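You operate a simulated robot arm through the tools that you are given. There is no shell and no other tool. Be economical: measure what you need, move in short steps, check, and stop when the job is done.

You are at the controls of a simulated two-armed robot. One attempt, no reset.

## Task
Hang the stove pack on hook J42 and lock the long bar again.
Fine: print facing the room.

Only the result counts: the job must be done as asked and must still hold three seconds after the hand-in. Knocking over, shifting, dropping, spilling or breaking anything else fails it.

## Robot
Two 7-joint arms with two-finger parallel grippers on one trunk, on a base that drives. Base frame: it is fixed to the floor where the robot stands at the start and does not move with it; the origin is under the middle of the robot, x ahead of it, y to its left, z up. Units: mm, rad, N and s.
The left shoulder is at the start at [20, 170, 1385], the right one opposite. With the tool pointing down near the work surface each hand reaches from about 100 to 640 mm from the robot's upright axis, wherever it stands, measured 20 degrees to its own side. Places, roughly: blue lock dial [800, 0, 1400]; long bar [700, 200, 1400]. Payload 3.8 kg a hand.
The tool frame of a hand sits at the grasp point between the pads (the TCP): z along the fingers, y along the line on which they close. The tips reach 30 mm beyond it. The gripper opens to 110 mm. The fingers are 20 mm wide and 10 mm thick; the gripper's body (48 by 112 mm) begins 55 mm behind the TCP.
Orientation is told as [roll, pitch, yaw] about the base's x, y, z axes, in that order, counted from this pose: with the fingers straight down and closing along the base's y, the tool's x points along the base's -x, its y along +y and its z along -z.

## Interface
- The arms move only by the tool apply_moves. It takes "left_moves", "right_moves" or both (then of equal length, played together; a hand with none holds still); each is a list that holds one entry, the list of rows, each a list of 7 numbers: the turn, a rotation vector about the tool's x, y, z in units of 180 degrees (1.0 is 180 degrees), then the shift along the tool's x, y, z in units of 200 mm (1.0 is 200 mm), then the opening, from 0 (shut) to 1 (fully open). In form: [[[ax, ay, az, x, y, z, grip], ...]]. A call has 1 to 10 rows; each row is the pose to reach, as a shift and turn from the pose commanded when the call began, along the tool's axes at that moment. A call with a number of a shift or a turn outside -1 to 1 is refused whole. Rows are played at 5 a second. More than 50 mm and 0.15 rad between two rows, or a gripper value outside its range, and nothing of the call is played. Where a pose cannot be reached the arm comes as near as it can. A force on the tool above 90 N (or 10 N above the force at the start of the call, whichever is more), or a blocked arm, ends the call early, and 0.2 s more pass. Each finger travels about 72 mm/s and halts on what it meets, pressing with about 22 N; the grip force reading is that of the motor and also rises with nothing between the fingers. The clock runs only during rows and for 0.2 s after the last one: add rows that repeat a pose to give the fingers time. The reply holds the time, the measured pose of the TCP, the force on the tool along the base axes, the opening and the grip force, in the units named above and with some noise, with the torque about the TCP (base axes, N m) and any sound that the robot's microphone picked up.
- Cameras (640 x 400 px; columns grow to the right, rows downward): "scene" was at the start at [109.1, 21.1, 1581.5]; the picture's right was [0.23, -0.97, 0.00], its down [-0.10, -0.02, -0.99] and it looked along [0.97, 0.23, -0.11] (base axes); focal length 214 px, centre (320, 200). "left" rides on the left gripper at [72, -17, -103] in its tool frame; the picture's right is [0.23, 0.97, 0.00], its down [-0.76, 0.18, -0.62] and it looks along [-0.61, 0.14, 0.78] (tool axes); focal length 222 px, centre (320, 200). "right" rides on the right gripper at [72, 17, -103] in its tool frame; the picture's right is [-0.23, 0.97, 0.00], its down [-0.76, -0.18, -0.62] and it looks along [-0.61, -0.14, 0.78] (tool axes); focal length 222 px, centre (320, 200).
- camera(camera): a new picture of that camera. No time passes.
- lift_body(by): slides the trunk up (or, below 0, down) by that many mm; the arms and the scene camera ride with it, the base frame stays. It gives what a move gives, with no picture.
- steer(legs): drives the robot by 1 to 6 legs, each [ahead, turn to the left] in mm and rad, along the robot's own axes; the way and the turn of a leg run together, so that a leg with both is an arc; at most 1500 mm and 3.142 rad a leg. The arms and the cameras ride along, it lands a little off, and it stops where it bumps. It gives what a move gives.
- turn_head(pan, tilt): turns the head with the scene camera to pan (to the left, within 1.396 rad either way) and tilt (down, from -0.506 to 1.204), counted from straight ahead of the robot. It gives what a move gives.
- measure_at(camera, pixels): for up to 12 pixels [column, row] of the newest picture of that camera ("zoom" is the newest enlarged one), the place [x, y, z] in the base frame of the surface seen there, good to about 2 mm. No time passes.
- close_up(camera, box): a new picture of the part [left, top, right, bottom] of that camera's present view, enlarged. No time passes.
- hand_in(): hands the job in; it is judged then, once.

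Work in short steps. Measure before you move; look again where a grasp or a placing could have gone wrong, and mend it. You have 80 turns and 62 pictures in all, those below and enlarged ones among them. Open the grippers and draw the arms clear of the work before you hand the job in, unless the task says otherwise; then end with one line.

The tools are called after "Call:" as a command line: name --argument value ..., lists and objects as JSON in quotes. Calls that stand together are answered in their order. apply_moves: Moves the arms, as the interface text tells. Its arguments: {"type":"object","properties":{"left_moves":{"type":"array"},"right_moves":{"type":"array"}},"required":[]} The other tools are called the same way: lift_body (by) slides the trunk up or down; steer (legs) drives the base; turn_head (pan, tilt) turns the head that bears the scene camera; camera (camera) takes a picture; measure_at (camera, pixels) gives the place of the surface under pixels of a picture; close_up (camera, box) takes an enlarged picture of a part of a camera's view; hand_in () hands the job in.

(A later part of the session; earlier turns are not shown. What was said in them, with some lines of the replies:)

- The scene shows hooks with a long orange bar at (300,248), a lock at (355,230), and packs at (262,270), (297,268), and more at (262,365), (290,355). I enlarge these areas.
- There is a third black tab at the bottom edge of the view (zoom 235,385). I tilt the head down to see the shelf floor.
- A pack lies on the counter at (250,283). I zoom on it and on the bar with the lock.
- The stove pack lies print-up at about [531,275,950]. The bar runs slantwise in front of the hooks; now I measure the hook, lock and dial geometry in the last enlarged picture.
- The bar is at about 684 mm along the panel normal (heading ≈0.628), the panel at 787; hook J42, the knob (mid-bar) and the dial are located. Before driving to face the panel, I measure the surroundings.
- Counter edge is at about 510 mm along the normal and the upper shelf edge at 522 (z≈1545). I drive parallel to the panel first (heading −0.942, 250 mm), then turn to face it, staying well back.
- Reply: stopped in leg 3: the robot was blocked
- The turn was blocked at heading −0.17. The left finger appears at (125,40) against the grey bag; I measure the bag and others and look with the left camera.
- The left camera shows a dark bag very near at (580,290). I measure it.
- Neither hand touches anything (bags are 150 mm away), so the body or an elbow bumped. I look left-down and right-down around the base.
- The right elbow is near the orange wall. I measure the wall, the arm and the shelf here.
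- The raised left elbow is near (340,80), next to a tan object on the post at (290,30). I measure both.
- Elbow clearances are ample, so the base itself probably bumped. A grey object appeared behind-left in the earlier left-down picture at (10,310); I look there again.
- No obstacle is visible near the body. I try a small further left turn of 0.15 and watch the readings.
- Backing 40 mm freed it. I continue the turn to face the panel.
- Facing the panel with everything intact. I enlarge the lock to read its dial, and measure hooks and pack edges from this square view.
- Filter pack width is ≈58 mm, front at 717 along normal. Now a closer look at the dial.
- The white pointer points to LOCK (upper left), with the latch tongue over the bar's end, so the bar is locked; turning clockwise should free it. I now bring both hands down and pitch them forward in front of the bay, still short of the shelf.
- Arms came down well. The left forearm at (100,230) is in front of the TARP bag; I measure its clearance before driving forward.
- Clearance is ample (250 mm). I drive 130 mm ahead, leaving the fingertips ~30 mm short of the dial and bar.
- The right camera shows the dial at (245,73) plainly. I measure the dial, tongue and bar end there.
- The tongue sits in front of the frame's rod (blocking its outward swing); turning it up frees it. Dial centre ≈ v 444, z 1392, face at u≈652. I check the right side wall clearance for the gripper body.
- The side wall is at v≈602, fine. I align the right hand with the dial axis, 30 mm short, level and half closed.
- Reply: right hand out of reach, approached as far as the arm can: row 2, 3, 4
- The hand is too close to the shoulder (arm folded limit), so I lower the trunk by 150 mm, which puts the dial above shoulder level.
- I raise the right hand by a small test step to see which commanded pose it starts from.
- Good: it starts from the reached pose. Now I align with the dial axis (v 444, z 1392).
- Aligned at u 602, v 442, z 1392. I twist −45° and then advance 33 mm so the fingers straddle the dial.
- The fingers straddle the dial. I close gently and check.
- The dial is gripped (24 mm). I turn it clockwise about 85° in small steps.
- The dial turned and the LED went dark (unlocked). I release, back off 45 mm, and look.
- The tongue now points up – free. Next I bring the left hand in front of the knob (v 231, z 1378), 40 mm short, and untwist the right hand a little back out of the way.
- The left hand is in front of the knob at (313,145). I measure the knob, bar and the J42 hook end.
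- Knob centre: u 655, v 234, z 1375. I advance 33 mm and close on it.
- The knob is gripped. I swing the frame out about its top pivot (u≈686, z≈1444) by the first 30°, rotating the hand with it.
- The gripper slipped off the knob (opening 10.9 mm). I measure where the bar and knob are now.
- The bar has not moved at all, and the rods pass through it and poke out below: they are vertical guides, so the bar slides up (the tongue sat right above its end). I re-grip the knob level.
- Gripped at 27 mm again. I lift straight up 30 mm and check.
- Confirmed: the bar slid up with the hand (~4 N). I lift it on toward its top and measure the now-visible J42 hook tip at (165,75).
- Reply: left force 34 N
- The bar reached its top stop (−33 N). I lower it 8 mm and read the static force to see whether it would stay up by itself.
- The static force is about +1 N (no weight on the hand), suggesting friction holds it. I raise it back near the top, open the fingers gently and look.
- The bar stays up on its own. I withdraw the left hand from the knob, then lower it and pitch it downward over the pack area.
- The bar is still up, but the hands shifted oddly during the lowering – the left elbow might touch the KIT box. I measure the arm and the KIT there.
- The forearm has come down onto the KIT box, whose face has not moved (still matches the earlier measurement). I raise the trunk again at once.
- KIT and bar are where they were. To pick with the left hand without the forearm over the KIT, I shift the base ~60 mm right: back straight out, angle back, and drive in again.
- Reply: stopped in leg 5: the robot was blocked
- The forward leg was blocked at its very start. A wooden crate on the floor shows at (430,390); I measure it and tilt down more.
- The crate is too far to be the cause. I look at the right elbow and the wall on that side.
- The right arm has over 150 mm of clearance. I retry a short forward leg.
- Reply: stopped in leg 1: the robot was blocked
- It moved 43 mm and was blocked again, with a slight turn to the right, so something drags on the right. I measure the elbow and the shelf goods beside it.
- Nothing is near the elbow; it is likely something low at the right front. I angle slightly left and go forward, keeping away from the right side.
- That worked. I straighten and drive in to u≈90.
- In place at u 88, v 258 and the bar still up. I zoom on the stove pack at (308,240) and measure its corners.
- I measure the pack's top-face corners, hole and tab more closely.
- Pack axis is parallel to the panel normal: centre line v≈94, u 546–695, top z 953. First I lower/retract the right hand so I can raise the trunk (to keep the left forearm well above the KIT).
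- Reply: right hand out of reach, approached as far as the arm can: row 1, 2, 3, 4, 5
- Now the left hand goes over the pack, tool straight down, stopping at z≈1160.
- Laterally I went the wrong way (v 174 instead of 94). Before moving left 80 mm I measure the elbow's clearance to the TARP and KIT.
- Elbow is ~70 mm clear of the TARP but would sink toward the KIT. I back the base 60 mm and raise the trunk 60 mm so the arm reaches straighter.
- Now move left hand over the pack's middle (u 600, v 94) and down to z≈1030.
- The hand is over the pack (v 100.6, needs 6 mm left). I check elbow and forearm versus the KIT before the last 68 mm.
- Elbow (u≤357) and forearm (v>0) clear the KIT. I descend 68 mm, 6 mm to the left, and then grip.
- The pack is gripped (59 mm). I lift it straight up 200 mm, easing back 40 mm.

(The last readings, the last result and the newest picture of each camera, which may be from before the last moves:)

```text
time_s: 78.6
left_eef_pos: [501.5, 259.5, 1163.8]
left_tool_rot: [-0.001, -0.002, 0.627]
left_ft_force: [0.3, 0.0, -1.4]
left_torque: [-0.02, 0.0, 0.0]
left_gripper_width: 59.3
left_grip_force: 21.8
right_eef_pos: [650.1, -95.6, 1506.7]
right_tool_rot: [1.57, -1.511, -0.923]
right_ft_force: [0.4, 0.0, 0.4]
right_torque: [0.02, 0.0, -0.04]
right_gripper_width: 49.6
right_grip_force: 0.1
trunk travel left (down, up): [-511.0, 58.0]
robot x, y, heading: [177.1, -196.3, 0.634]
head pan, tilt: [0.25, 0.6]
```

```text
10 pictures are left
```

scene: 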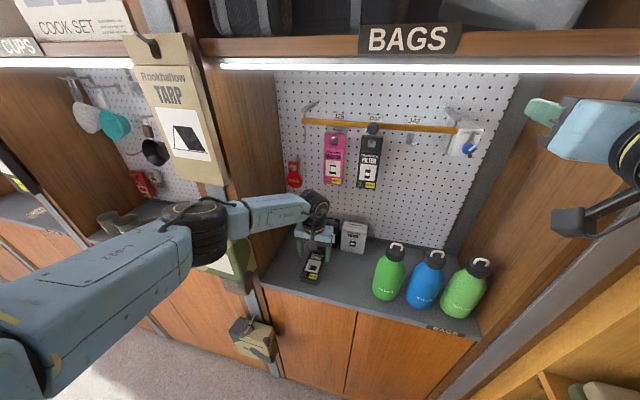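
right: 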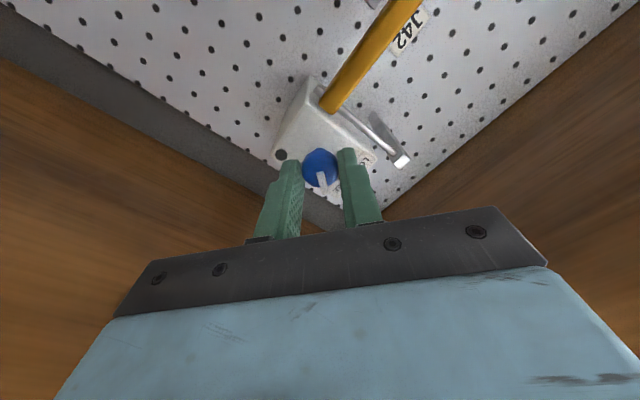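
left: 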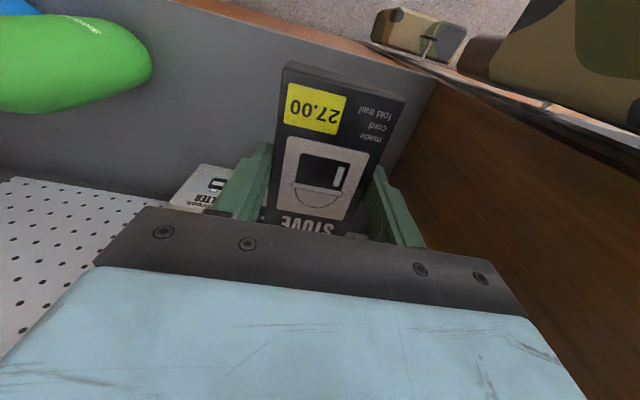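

Firmly held and square. I now pitch the hand forward, raising 120 mm and moving right 200 mm.

Call:
apply_moves --left_moves '[[[0, -0.047, 0, 0.01, -0.1, -0.06, 0.35], [0, -0.094, 0, 0.02, -0.2, -0.12, 0.35], [0, -0.141, 0, 0.03, -0.3, -0.18, 0.35], [0, -0.188, 0, 0.04, -0.4, -0.24, 0.35], [0, -0.235, 0, 0.05, -0.5, -0.3, 0.35], [0, -0.282, 0, 0.06, -0.6, -0.36, 0.35], [0, -0.329, 0, 0.07, -0.7, -0.42, 0.35], [0, -0.376, 0, 0.08, -0.8, -0.48, 0.35], [0, -0.423, 0, 0.09, -0.9, -0.54, 0.35], [0, -0.47, 0, 0.1, -1.0, -0.6, 0.35]]]'

```text
time_s: 80.8
left_eef_pos: [605.4, 82.4, 1282.1]
left_tool_rot: [0.001, -1.48, 0.628]
left_ft_force: [-1.1, 0.0, -0.3]
left_torque: [-0.01, 0.02, 0.01]
left_gripper_width: 59.5
left_grip_force: 21.7
right_eef_pos: [650.4, -96.6, 1506.7]
right_tool_rot: [1.566, -1.51, -0.917]
right_ft_force: [0.2, 0.0, 0.7]
right_torque: [-0.02, 0.02, 0.02]
right_gripper_width: 49.6
right_grip_force: 0.1
trunk travel left (down, up): [-511.0, 58.0]
robot x, y, heading: [175.8, -192.4, 0.643]
head pan, tilt: [0.25, 0.6]
```

Next I line up with J42: v 337.5, z 1301, level, with the pack still 40 mm short of the hook tip.

Call:
apply_moves --left_moves '[[[0, -0.01, 0, -0.04, -0.08, 0.12, 0.35], [0, -0.02, 0, -0.09, -0.16, 0.25, 0.35], [0, -0.029, 0, -0.134, -0.241, 0.36, 0.35], [0, -0.029, 0, -0.134, -0.241, 0.414, 0.35], [0, -0.029, 0, -0.134, -0.241, 0.414, 0.35]]]'

Call:
turn_head --pan 0.0 --tilt 0.45

Call:
camera --camera "left"

```text
time_s: 82.0
left_eef_pos: [703.3, 96.5, 1301.5]
left_tool_rot: [-0.134, -1.569, 0.763]
left_ft_force: [1.1, 0.2, -1.2]
left_torque: [-0.02, 0.01, -0.02]
left_gripper_width: 59.2
left_grip_force: 21.9
right_eef_pos: [650.8, -95.3, 1508.2]
right_tool_rot: [1.559, -1.514, -0.915]
right_ft_force: [0.1, -0.3, -0.7]
right_torque: [0.01, 0.01, -0.01]
right_gripper_width: 49.5
right_grip_force: 0.0
trunk travel left (down, up): [-511.0, 58.0]
robot x, y, heading: [174.2, -194.2, 0.638]
head pan, tilt: [0.25, 0.6]
```

```text
time_s: 82.8
left_eef_pos: [702.1, 96.2, 1301.3]
left_tool_rot: [-0.233, -1.568, 0.862]
left_ft_force: [-0.2, -0.9, -0.7]
left_torque: [-0.02, 0.04, 0.0]
left_gripper_width: 59.5
left_grip_force: 22.7
right_eef_pos: [650.1, -95.1, 1506.4]
right_tool_rot: [1.558, -1.512, -0.913]
right_ft_force: [-0.1, 0.1, -0.1]
right_torque: [-0.01, 0.01, 0.0]
right_gripper_width: 49.2
right_grip_force: 0.1
trunk travel left (down, up): [-511.0, 58.0]
robot x, y, heading: [175.4, -191.6, 0.64]
head pan, tilt: [0.0, 0.45]
```

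```text
9 pictures are left
```

left: 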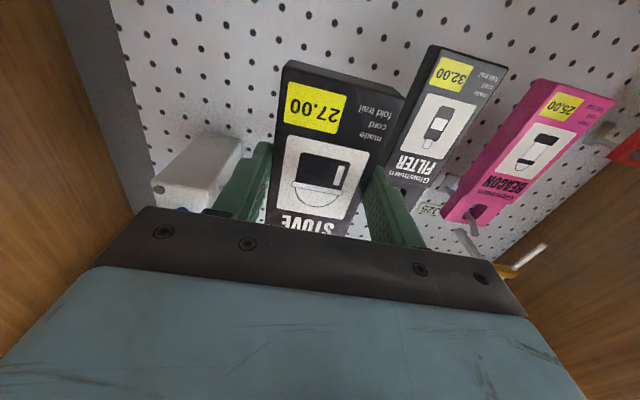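

v is 335 (2.5 mm left). I zoom the scene camera on the tab and hook to verify alignment.

Call:
close_up --camera "scene" --box '[300, 100, 460, 200]'

```text
4.00 times, centred on (380, 150) of scene
```

zoom: 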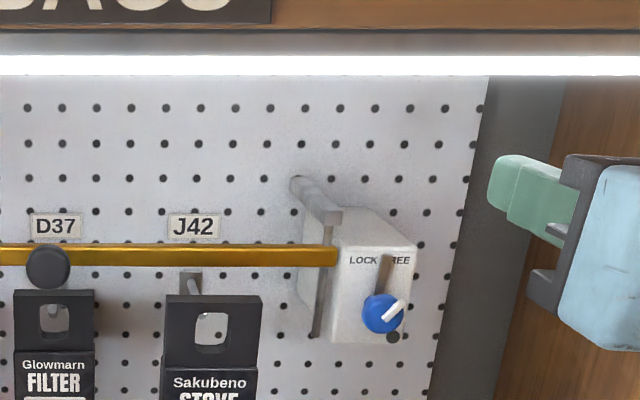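

The tab and hole at (212,328) are visible below the raised bar. I measure tab, hole, hook and bar.

Call:
measure_at --camera "zoom" --pixels '[[170, 300], [258, 300], [212, 300], [212, 348], [186, 330], [238, 330], [194, 285], [212, 263], [20, 293], [90, 293], [52, 340], [250, 385]]'

```text
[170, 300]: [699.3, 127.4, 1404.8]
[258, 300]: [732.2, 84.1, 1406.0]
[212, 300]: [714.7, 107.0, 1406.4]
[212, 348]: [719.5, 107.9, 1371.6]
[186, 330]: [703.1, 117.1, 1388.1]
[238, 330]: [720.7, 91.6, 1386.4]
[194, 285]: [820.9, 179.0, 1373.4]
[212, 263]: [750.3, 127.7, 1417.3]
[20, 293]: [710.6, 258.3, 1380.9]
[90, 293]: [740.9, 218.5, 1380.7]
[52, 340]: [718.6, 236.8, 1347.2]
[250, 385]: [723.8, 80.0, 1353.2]
```

Hole spans 72–96 mm above the TCP (centre +84); hook rod centre is z≈1369 with the tip rising to ~1385 at u≈700. I thread the hole over the tip, first half.

Call:
apply_moves --left_moves '[[[0, 0, 0, 0.03, -0.0125, 0.125, 0.35], [0, 0, 0, 0.03, -0.0125, 0.195, 0.35], [0, 0, 0, 0.03, -0.0125, 0.255, 0.35], [0, 0, 0, 0.042, -0.0125, 0.275, 0.35], [0, 0, 0, 0.042, -0.0125, 0.275, 0.35]]]'

Call:
close_up --camera "scene" --box '[320, 150, 400, 200]'

```text
time_s: 84.0
left_eef_pos: [748.4, 126.0, 1293.2]
left_tool_rot: [-0.211, -1.568, 0.838]
left_ft_force: [0.3, -0.3, -1.1]
left_torque: [-0.02, 0.03, -0.04]
left_gripper_width: 59.3
left_grip_force: 21.9
right_eef_pos: [650.1, -94.2, 1506.4]
right_tool_rot: [1.56, -1.514, -0.916]
right_ft_force: [-0.6, -0.7, -0.6]
right_torque: [-0.03, 0.01, 0.0]
right_gripper_width: 49.5
right_grip_force: 0.2
trunk travel left (down, up): [-511.0, 58.0]
robot x, y, heading: [175.5, -191.5, 0.637]
head pan, tilt: [0.0, 0.45]
```

```text
8.00 times, centred on (360, 175) of scene
```

zoom: 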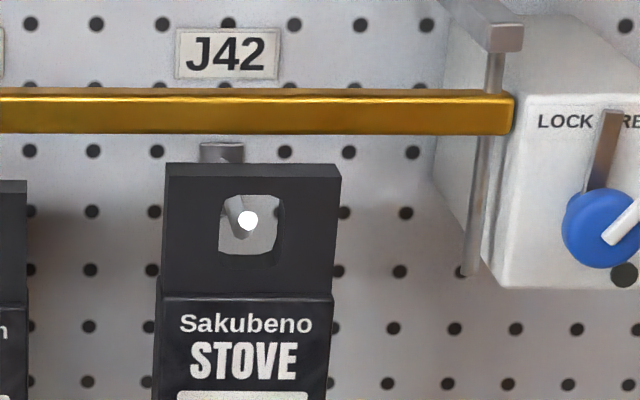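

The hook's white tip is centred in the hole with no contact force. I continue along and then lower the pack onto the rod.

Call:
apply_moves --left_moves '[[[0, 0, 0, 0.01, 0, 0.02, 0.35], [0, 0, 0, 0.025, 0, 0.04, 0.35], [0, 0, 0, 0.037, 0, 0.06, 0.35], [0, 0, 0, 0.042, 0, 0.1, 0.35], [0, 0, 0, 0.042, 0, 0.145, 0.35], [0, 0, 0, 0.06, 0, 0.145, 0.35], [0, 0, 0, 0.078, 0, 0.145, 0.35], [0, 0, 0, 0.078, 0, 0.145, 0.35]]]'

Call:
close_up --camera "scene" --box '[300, 150, 420, 225]'

Call:
measure_at --camera "zoom" --pixels '[[80, 110], [250, 110], [300, 110], [80, 250], [280, 250], [250, 130], [310, 130], [220, 85]]'

```text
time_s: 85.8
left_eef_pos: [770.9, 143.0, 1276.7]
left_tool_rot: [-0.161, -1.568, 0.788]
left_ft_force: [0.3, 0.0, -0.1]
left_torque: [0.0, 0.03, -0.03]
left_gripper_width: 59.2
left_grip_force: 21.3
right_eef_pos: [650.4, -94.3, 1506.8]
right_tool_rot: [1.56, -1.513, -0.914]
right_ft_force: [-0.3, 0.2, -0.6]
right_torque: [-0.02, 0.02, -0.01]
right_gripper_width: 49.9
right_grip_force: 0.0
trunk travel left (down, up): [-511.0, 58.0]
robot x, y, heading: [175.5, -193.2, 0.631]
head pan, tilt: [0.0, 0.45]
```

```text
5.33 times, centred on (360, 188) of scene
```

zoom: 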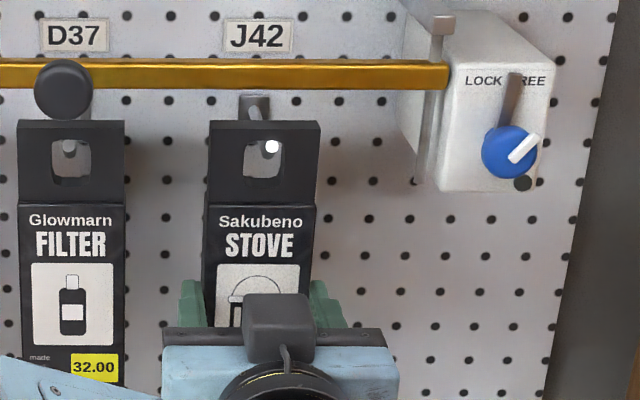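

```text
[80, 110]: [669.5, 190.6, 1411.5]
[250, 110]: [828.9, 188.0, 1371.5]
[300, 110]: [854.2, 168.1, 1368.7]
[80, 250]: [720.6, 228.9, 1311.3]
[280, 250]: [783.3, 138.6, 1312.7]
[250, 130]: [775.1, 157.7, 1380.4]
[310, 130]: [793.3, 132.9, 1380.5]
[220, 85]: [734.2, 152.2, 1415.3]
```

The stove pack hangs level with the filter pack, its weight off the hand. I open gently and withdraw straight back.

Call:
apply_moves --left_moves '[[[0, 0, 0, 0, 0, 0, 0.57], [0, 0, 0, 0, 0, 0, 0.64], [0, 0, 0, 0, 0, 0, 0.66], [0, 0, 0, 0, 0, -0.08, 0.66], [0, 0, 0, 0, 0, -0.2, 0.66], [0, 0, 0, 0, 0, -0.4, 0.66], [0, 0, 0, 0, 0, -0.6, 0.66]]]'

Call:
close_up --camera "scene" --box '[280, 140, 440, 240]'

Call:
measure_at --camera "zoom" --pixels '[[128, 115], [128, 125], [128, 95], [400, 103], [250, 103], [20, 103], [230, 220], [270, 220]]'

```text
time_s: 87.4
left_eef_pos: [672.2, 71.7, 1278.9]
left_tool_rot: [-0.225, -1.57, 0.854]
left_ft_force: [0.0, -0.8, 0.0]
left_torque: [0.01, -0.05, 0.01]
left_gripper_width: 72.6
left_grip_force: 0.1
right_eef_pos: [649.5, -97.0, 1506.0]
right_tool_rot: [1.571, -1.513, -0.925]
right_ft_force: [-0.7, -0.6, 0.6]
right_torque: [-0.03, 0.02, -0.04]
right_gripper_width: 49.6
right_grip_force: 0.1
trunk travel left (down, up): [-511.0, 58.0]
robot x, y, heading: [175.9, -191.3, 0.641]
head pan, tilt: [0.0, 0.45]
```

```text
4.00 times, centred on (360, 190) of scene
```

zoom: 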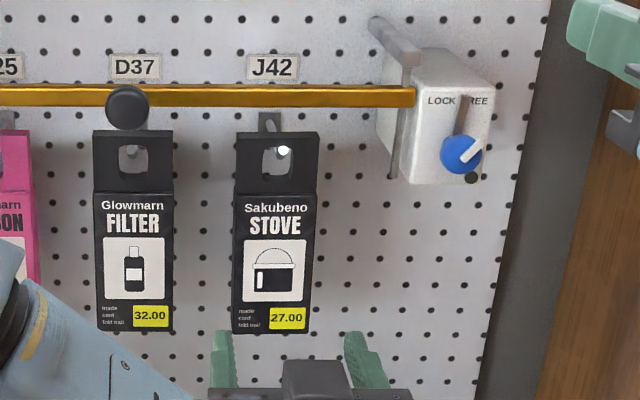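

```text
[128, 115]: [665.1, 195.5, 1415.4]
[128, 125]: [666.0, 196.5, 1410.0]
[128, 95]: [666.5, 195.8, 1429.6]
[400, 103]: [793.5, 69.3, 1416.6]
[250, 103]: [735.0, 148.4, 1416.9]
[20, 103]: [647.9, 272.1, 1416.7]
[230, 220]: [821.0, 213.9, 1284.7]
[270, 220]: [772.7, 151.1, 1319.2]
```

The pack hangs freely, print out. Now the left hand goes to the raised knob (u 653, v 233, z 1420) and grips it.

Call:
apply_moves --left_moves '[[[0, 0, 0, -0.14, 0.1, 0.02, 0.6], [0, 0, 0, -0.28, 0.2, 0.04, 0.5], [0, 0, 0, -0.42, 0.31, 0.06, 0.5], [0, 0, 0, -0.56, 0.42, 0.08, 0.5], [0, 0, 0, -0.705, 0.518, 0.105, 0.5], [0, 0, 0, -0.705, 0.518, 0.2, 0.5], [0, 0, 0, -0.705, 0.518, 0.285, 0.5], [0, 0, 0, -0.705, 0.518, 0.285, 0.3], [0, 0, 0, -0.705, 0.518, 0.285, 0.15], [0, 0, 0, -0.705, 0.518, 0.285, 0.15]]]'

```text
time_s: 89.6
left_eef_pos: [658.1, 191.1, 1420.1]
left_tool_rot: [-0.14, -1.569, 0.766]
left_ft_force: [1.9, -0.3, 0.5]
left_torque: [0.1, -0.17, -0.08]
left_gripper_width: 27.2
left_grip_force: 44.8
right_eef_pos: [649.1, -94.1, 1507.8]
right_tool_rot: [1.558, -1.511, -0.913]
right_ft_force: [0.3, 0.8, -1.3]
right_torque: [0.02, 0.0, -0.03]
right_gripper_width: 49.6
right_grip_force: 0.0
trunk travel left (down, up): [-511.0, 58.0]
robot x, y, heading: [173.9, -193.2, 0.635]
head pan, tilt: [0.0, 0.45]
```

Gripped. I lower the bar 45 mm to its bottom position.

Call:
apply_moves --left_moves '[[[0, 0, 0, 0.05, 0, 0, 0.15], [0, 0, 0, 0.1, 0, 0, 0.15], [0, 0, 0, 0.15, 0, 0, 0.15], [0, 0, 0, 0.2, 0, 0, 0.15], [0, 0, 0, 0.225, 0, 0, 0.15], [0, 0, 0, 0.23, 0, 0, 0.15]]]'

Call:
close_up --camera "scene" --box '[280, 140, 440, 240]'

Call:
measure_at --camera "zoom" --pixels '[[200, 128], [300, 131], [380, 131], [408, 131], [300, 125], [460, 110], [462, 150], [462, 160], [452, 160]]'

```text
time_s: 91.0
left_eef_pos: [660.0, 189.9, 1377.8]
left_tool_rot: [-2.611, -1.565, -3.041]
left_ft_force: [2.5, 1.7, 16.1]
left_torque: [-0.46, 0.5, 0.0]
left_gripper_width: 27.4
left_grip_force: 45.4
right_eef_pos: [649.3, -95.1, 1507.6]
right_tool_rot: [1.572, -1.512, -0.925]
right_ft_force: [0.3, -0.9, -0.4]
right_torque: [0.03, 0.01, -0.01]
right_gripper_width: 49.9
right_grip_force: 0.0
trunk travel left (down, up): [-511.0, 58.0]
robot x, y, heading: [178.3, -194.4, 0.642]
head pan, tilt: [0.0, 0.45]
```

```text
4.00 times, centred on (360, 190) of scene
```

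zoom: 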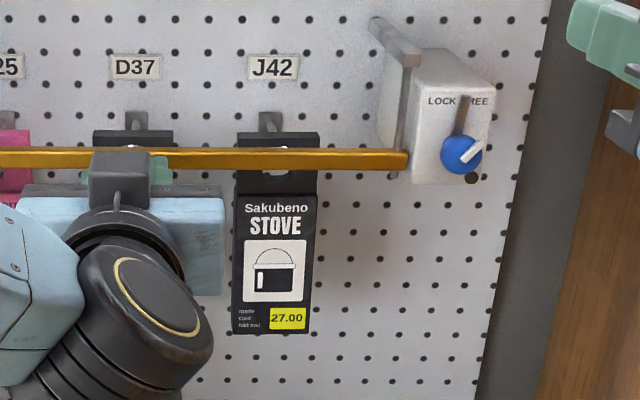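

```text
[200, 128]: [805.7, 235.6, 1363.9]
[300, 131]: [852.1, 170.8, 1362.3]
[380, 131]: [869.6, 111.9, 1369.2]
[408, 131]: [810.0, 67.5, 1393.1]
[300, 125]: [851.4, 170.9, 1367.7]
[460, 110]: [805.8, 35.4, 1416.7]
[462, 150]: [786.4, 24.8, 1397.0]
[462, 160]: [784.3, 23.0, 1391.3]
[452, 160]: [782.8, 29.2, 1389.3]
```

The bar is fully down (pressing +16 N on its stop). Right hand now goes to the dial: in front of it at u 602, v 444, z 1391, twisted +45°.

Call:
apply_moves --right_moves '[[[0, 0, 0, 0.13, 0.005, 0.1, 0.45], [0, 0, 0.04, 0.26, 0.01, 0.22, 0.45], [0, 0, 0.08, 0.38, 0.016, 0.36, 0.45], [0, 0, 0.12, 0.48, 0.022, 0.5, 0.45], [0, 0, 0.16, 0.578, 0.027, 0.6, 0.45], [0, 0, 0.2, 0.578, 0.027, 0.665, 0.45], [0, 0, 0.231, 0.578, 0.027, 0.665, 0.45], [0, 0, 0.231, 0.578, 0.027, 0.665, 0.45]]]' --left_moves '[[[0, 0, 0, -0.01, 0, 0, 0.2], [0, 0, 0, -0.01, 0, 0, 0.27], [0, 0, 0, -0.01, 0, 0, 0.35], [0, 0, 0, -0.01, 0, 0, 0.45], [0, 0, 0, -0.01, 0, -0.1, 0.45], [0, 0, 0, -0.01, 0, -0.25, 0.45], [0, 0, 0, 0.1, 0.05, -0.4, 0.45], [0, 0, 0, 0.2, 0.1, -0.5, 0.45]]]'

Call:
camera --camera "right"

```text
time_s: 92.8
left_eef_pos: [563.7, 148.7, 1334.1]
left_tool_rot: [-1.005, -1.569, 1.633]
left_ft_force: [0.0, 0.2, -0.4]
left_torque: [0.01, 0.02, 0.02]
left_gripper_width: 49.4
left_grip_force: 0.1
right_eef_pos: [719.1, 26.3, 1425.9]
right_tool_rot: [1.542, -0.786, -0.93]
right_ft_force: [0.1, 0.6, 0.6]
right_torque: [0.0, 0.01, 0.02]
right_gripper_width: 49.5
right_grip_force: 0.1
right hand out of reach, approached as far as the arm can: row 1, 2, 3, 4, 5, 6, 7, 8
trunk travel left (down, up): [-511.0, 58.0]
robot x, y, heading: [173.1, -193.5, 0.637]
head pan, tilt: [0.0, 0.45]
```

```text
3 pictures are left
```

right: 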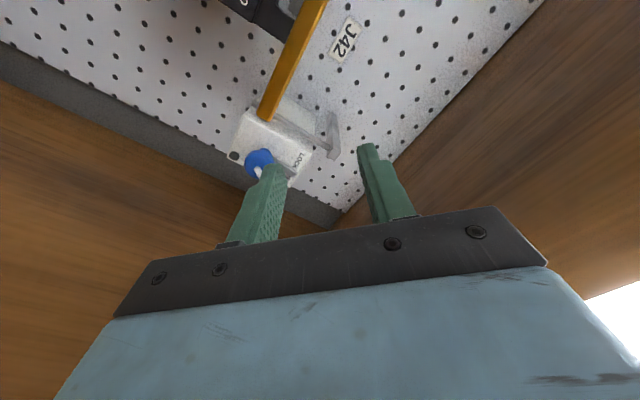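

Too close to the shoulder again; as before I lower the trunk (180 mm) so the dial lies above shoulder height.

Call:
lift_body --by -180

```text
time_s: 94.8
left_eef_pos: [566.3, 148.1, 1152.3]
left_tool_rot: [-0.327, -1.568, 0.954]
left_ft_force: [-0.1, 1.3, -0.9]
left_torque: [0.01, -0.01, -0.02]
left_gripper_width: 49.6
left_grip_force: 0.0
right_eef_pos: [720.4, 25.2, 1245.5]
right_tool_rot: [1.542, -0.787, -0.93]
right_ft_force: [0.7, 0.7, -0.3]
right_torque: [0.02, 0.01, -0.01]
right_gripper_width: 49.4
right_grip_force: 0.0
trunk travel left (down, up): [-331.0, 238.0]
robot x, y, heading: [174.5, -194.6, 0.641]
head pan, tilt: [0.0, 0.45]
```

Clean. Now the right hand moves up in front of the dial (u 602, v 444, z 1391), keeping its +45° twist.

Call:
apply_moves --right_moves '[[[0, 0, 0, -0.165, 0.09, 0, 0.45], [0, 0, 0, -0.33, 0.185, 0.003, 0.45], [0, 0, 0, -0.5, 0.278, 0.006, 0.45], [0, 0, 0, -0.6625, 0.3695, 0.0105, 0.45], [0, 0, 0, -0.6625, 0.3695, 0.0105, 0.45]]]'

```text
time_s: 96.0
left_eef_pos: [565.9, 147.8, 1151.7]
left_tool_rot: [-0.297, -1.569, 0.923]
left_ft_force: [-0.1, -0.2, -0.7]
left_torque: [0.01, 0.0, 0.03]
left_gripper_width: 49.5
left_grip_force: 0.0
right_eef_pos: [746.7, -6.5, 1392.6]
right_tool_rot: [1.539, -0.786, -0.928]
right_ft_force: [0.0, -0.6, 0.5]
right_torque: [-0.01, 0.0, 0.0]
right_gripper_width: 49.5
right_grip_force: 0.2
trunk travel left (down, up): [-331.0, 238.0]
robot x, y, heading: [175.9, -196.5, 0.635]
head pan, tilt: [0.0, 0.45]
```

Aligned within 1 mm. I advance 34 mm and close on the dial.

Call:
apply_moves --right_moves '[[[0, 0, 0, 0, 0, 0.06, 0.45], [0, 0, 0, -0.002, -0.001, 0.12, 0.45], [0, 0, 0, -0.004, -0.003, 0.17, 0.45], [0, 0, 0, -0.004, -0.003, 0.17, 0.3], [0, 0, 0, -0.004, -0.003, 0.17, 0.1], [0, 0, 0, -0.004, -0.003, 0.17, 0.1]]]'

```text
time_s: 97.4
left_eef_pos: [567.0, 148.2, 1151.9]
left_tool_rot: [-0.288, -1.567, 0.917]
left_ft_force: [0.3, -1.3, 0.6]
left_torque: [-0.01, 0.03, 0.0]
left_gripper_width: 49.4
left_grip_force: 0.0
right_eef_pos: [774.7, 13.8, 1391.2]
right_tool_rot: [1.54, -0.787, -0.93]
right_ft_force: [1.0, 1.2, 2.0]
right_torque: [0.01, 0.01, 0.02]
right_gripper_width: 24.3
right_grip_force: 45.1
trunk travel left (down, up): [-331.0, 238.0]
robot x, y, heading: [172.3, -194.1, 0.639]
head pan, tilt: [0.0, 0.45]
```

The dial is gripped (24 mm). I turn it counter-clockwise about 85°.

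Call:
apply_moves --right_moves '[[[0, 0, -0.047, 0, 0, 0, 0.1], [0, 0, -0.094, 0, 0, 0, 0.1], [0, 0, -0.141, 0, 0, 0, 0.1], [0, 0, -0.188, 0, 0, 0, 0.1], [0, 0, -0.235, 0, 0, 0, 0.1], [0, 0, -0.282, 0, 0, 0, 0.1], [0, 0, -0.329, 0, 0, 0, 0.1], [0, 0, -0.376, 0, 0, 0, 0.1], [0, 0, -0.423, 0, 0, 0, 0.1], [0, 0, -0.47, 0, 0, 0, 0.1]]]'

Call:
apply_moves --right_moves '[[[0, 0, -0.015, 0, 0, 0, 0.1], [0, 0, -0.03, 0, 0, 0, 0.1], [0, 0, -0.03, 0, 0, 0, 0.1]]]'

Call:
close_up --camera "right" --box '[200, 50, 440, 220]'

```text
time_s: 99.6
left_eef_pos: [565.6, 148.0, 1152.0]
left_tool_rot: [-0.162, -1.568, 0.787]
left_ft_force: [0.1, -1.3, 0.3]
left_torque: [0.01, -0.02, 0.0]
left_gripper_width: 49.2
left_grip_force: 0.0
right_eef_pos: [776.3, 13.6, 1393.0]
right_tool_rot: [-1.536, -0.876, 2.161]
right_ft_force: [-1.7, -2.3, -1.7]
right_torque: [-0.17, 0.66, -0.66]
right_gripper_width: 24.3
right_grip_force: 44.5
trunk travel left (down, up): [-331.0, 238.0]
robot x, y, heading: [176.2, -194.3, 0.64]
head pan, tilt: [0.0, 0.45]
```

```text
time_s: 100.4
left_eef_pos: [566.1, 147.7, 1152.2]
left_tool_rot: [-0.133, -1.569, 0.759]
left_ft_force: [0.3, -0.1, -0.6]
left_torque: [-0.01, -0.02, 0.06]
left_gripper_width: 49.6
left_grip_force: 0.1
right_eef_pos: [776.8, 14.1, 1391.7]
right_tool_rot: [-1.542, -0.783, 2.172]
right_ft_force: [1.1, -2.7, 0.9]
right_torque: [0.27, 0.16, -0.01]
right_gripper_width: 24.5
right_grip_force: 44.8
trunk travel left (down, up): [-331.0, 238.0]
robot x, y, heading: [176.2, -193.1, 0.641]
head pan, tilt: [0.0, 0.45]
```

```text
2.35 times, centred on (320, 135) of right
```

zoom: 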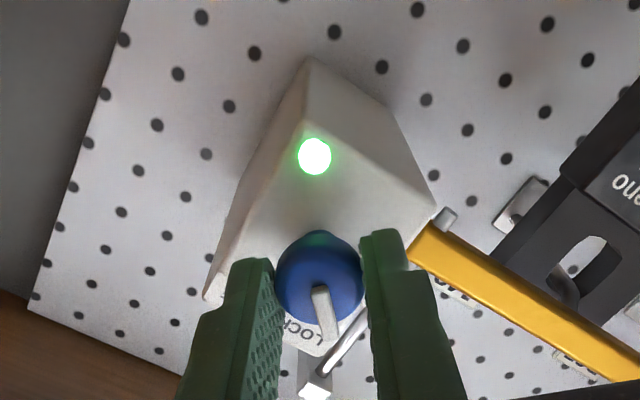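

The LED is green: locked, with the pack on its hook behind the bar. I release the dial and draw both hands back.

Call:
apply_moves --right_moves '[[[0, 0, 0, 0, 0, 0, 0.35], [0, 0, 0, 0, 0, 0, 0.5], [0, 0, 0, 0, 0, 0, 0.5], [0, 0, 0, 0, 0, -0.15, 0.5], [0, 0, 0, 0, 0, -0.3, 0.5], [0, 0, 0, 0, 0, -0.45, 0.5], [0, 0, 0, 0, 0, -0.45, 0.5]]]'

Call:
steer --legs '[[-100, 0]]'

Call:
camera --camera "scene"

```text
time_s: 102.0
left_eef_pos: [567.0, 147.2, 1151.4]
left_tool_rot: [-0.275, -1.569, 0.898]
left_ft_force: [0.5, 0.4, -0.5]
left_torque: [0.01, 0.0, 0.02]
left_gripper_width: 49.6
left_grip_force: 0.1
right_eef_pos: [702.7, -38.3, 1392.0]
right_tool_rot: [-1.541, -0.784, 2.166]
right_ft_force: [0.1, 0.0, 0.1]
right_torque: [-0.02, 0.01, -0.02]
right_gripper_width: 55.0
right_grip_force: 0.0
trunk travel left (down, up): [-331.0, 238.0]
robot x, y, heading: [176.7, -194.9, 0.636]
head pan, tilt: [0.0, 0.45]
```

```text
time_s: 103.1
left_eef_pos: [485.1, 88.9, 1152.0]
left_tool_rot: [-0.355, -1.569, 0.983]
left_ft_force: [-1.1, 0.1, 0.1]
left_torque: [-0.01, 0.01, 0.02]
left_gripper_width: 49.7
left_grip_force: 0.0
right_eef_pos: [623.9, -97.1, 1393.2]
right_tool_rot: [-1.541, -0.784, 2.169]
right_ft_force: [0.4, -0.3, 0.0]
right_torque: [0.02, 0.01, 0.0]
right_gripper_width: 54.9
right_grip_force: 0.1
trunk travel left (down, up): [-331.0, 238.0]
robot x, y, heading: [93.3, -253.3, 0.636]
head pan, tilt: [0.0, 0.45]
```

```text
1 pictures are left
```

scene: 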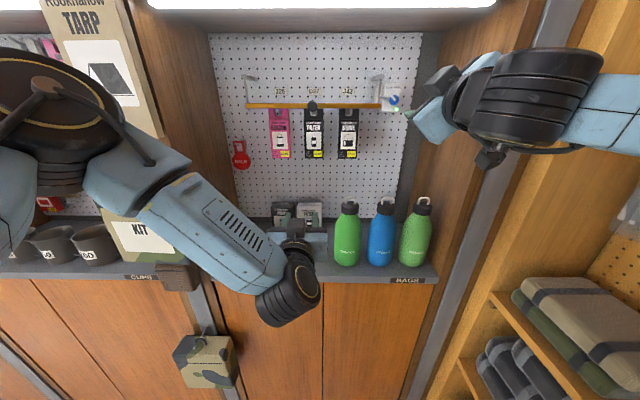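

All stands in place: stove pack on the third hook, bar down. I use the last picture to verify the lock and bar.

Call:
close_up --camera "scene" --box '[300, 70, 428, 165]'

```text
4.21 times, centred on (364, 118) of scene
5 turns are left
```

zoom: 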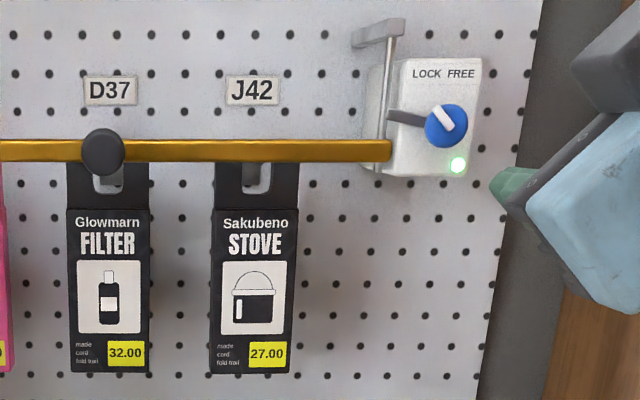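

The pack hangs on J42 print outward, the bar is down, the pointer is at LOCK with the green light lit, and both hands are clear. I hand in.

Call:
hand_in

```text
The job is handed in.
```

The stove pack hangs on hook J42 with its print facing the room, and the long bar is down and locked again: dial at LOCK, green light on. While I was lowering the trunk, the left forearm pressed briefly on the KIT box; I measured the box during the contact and looked again after lifting clear, and it had not moved.
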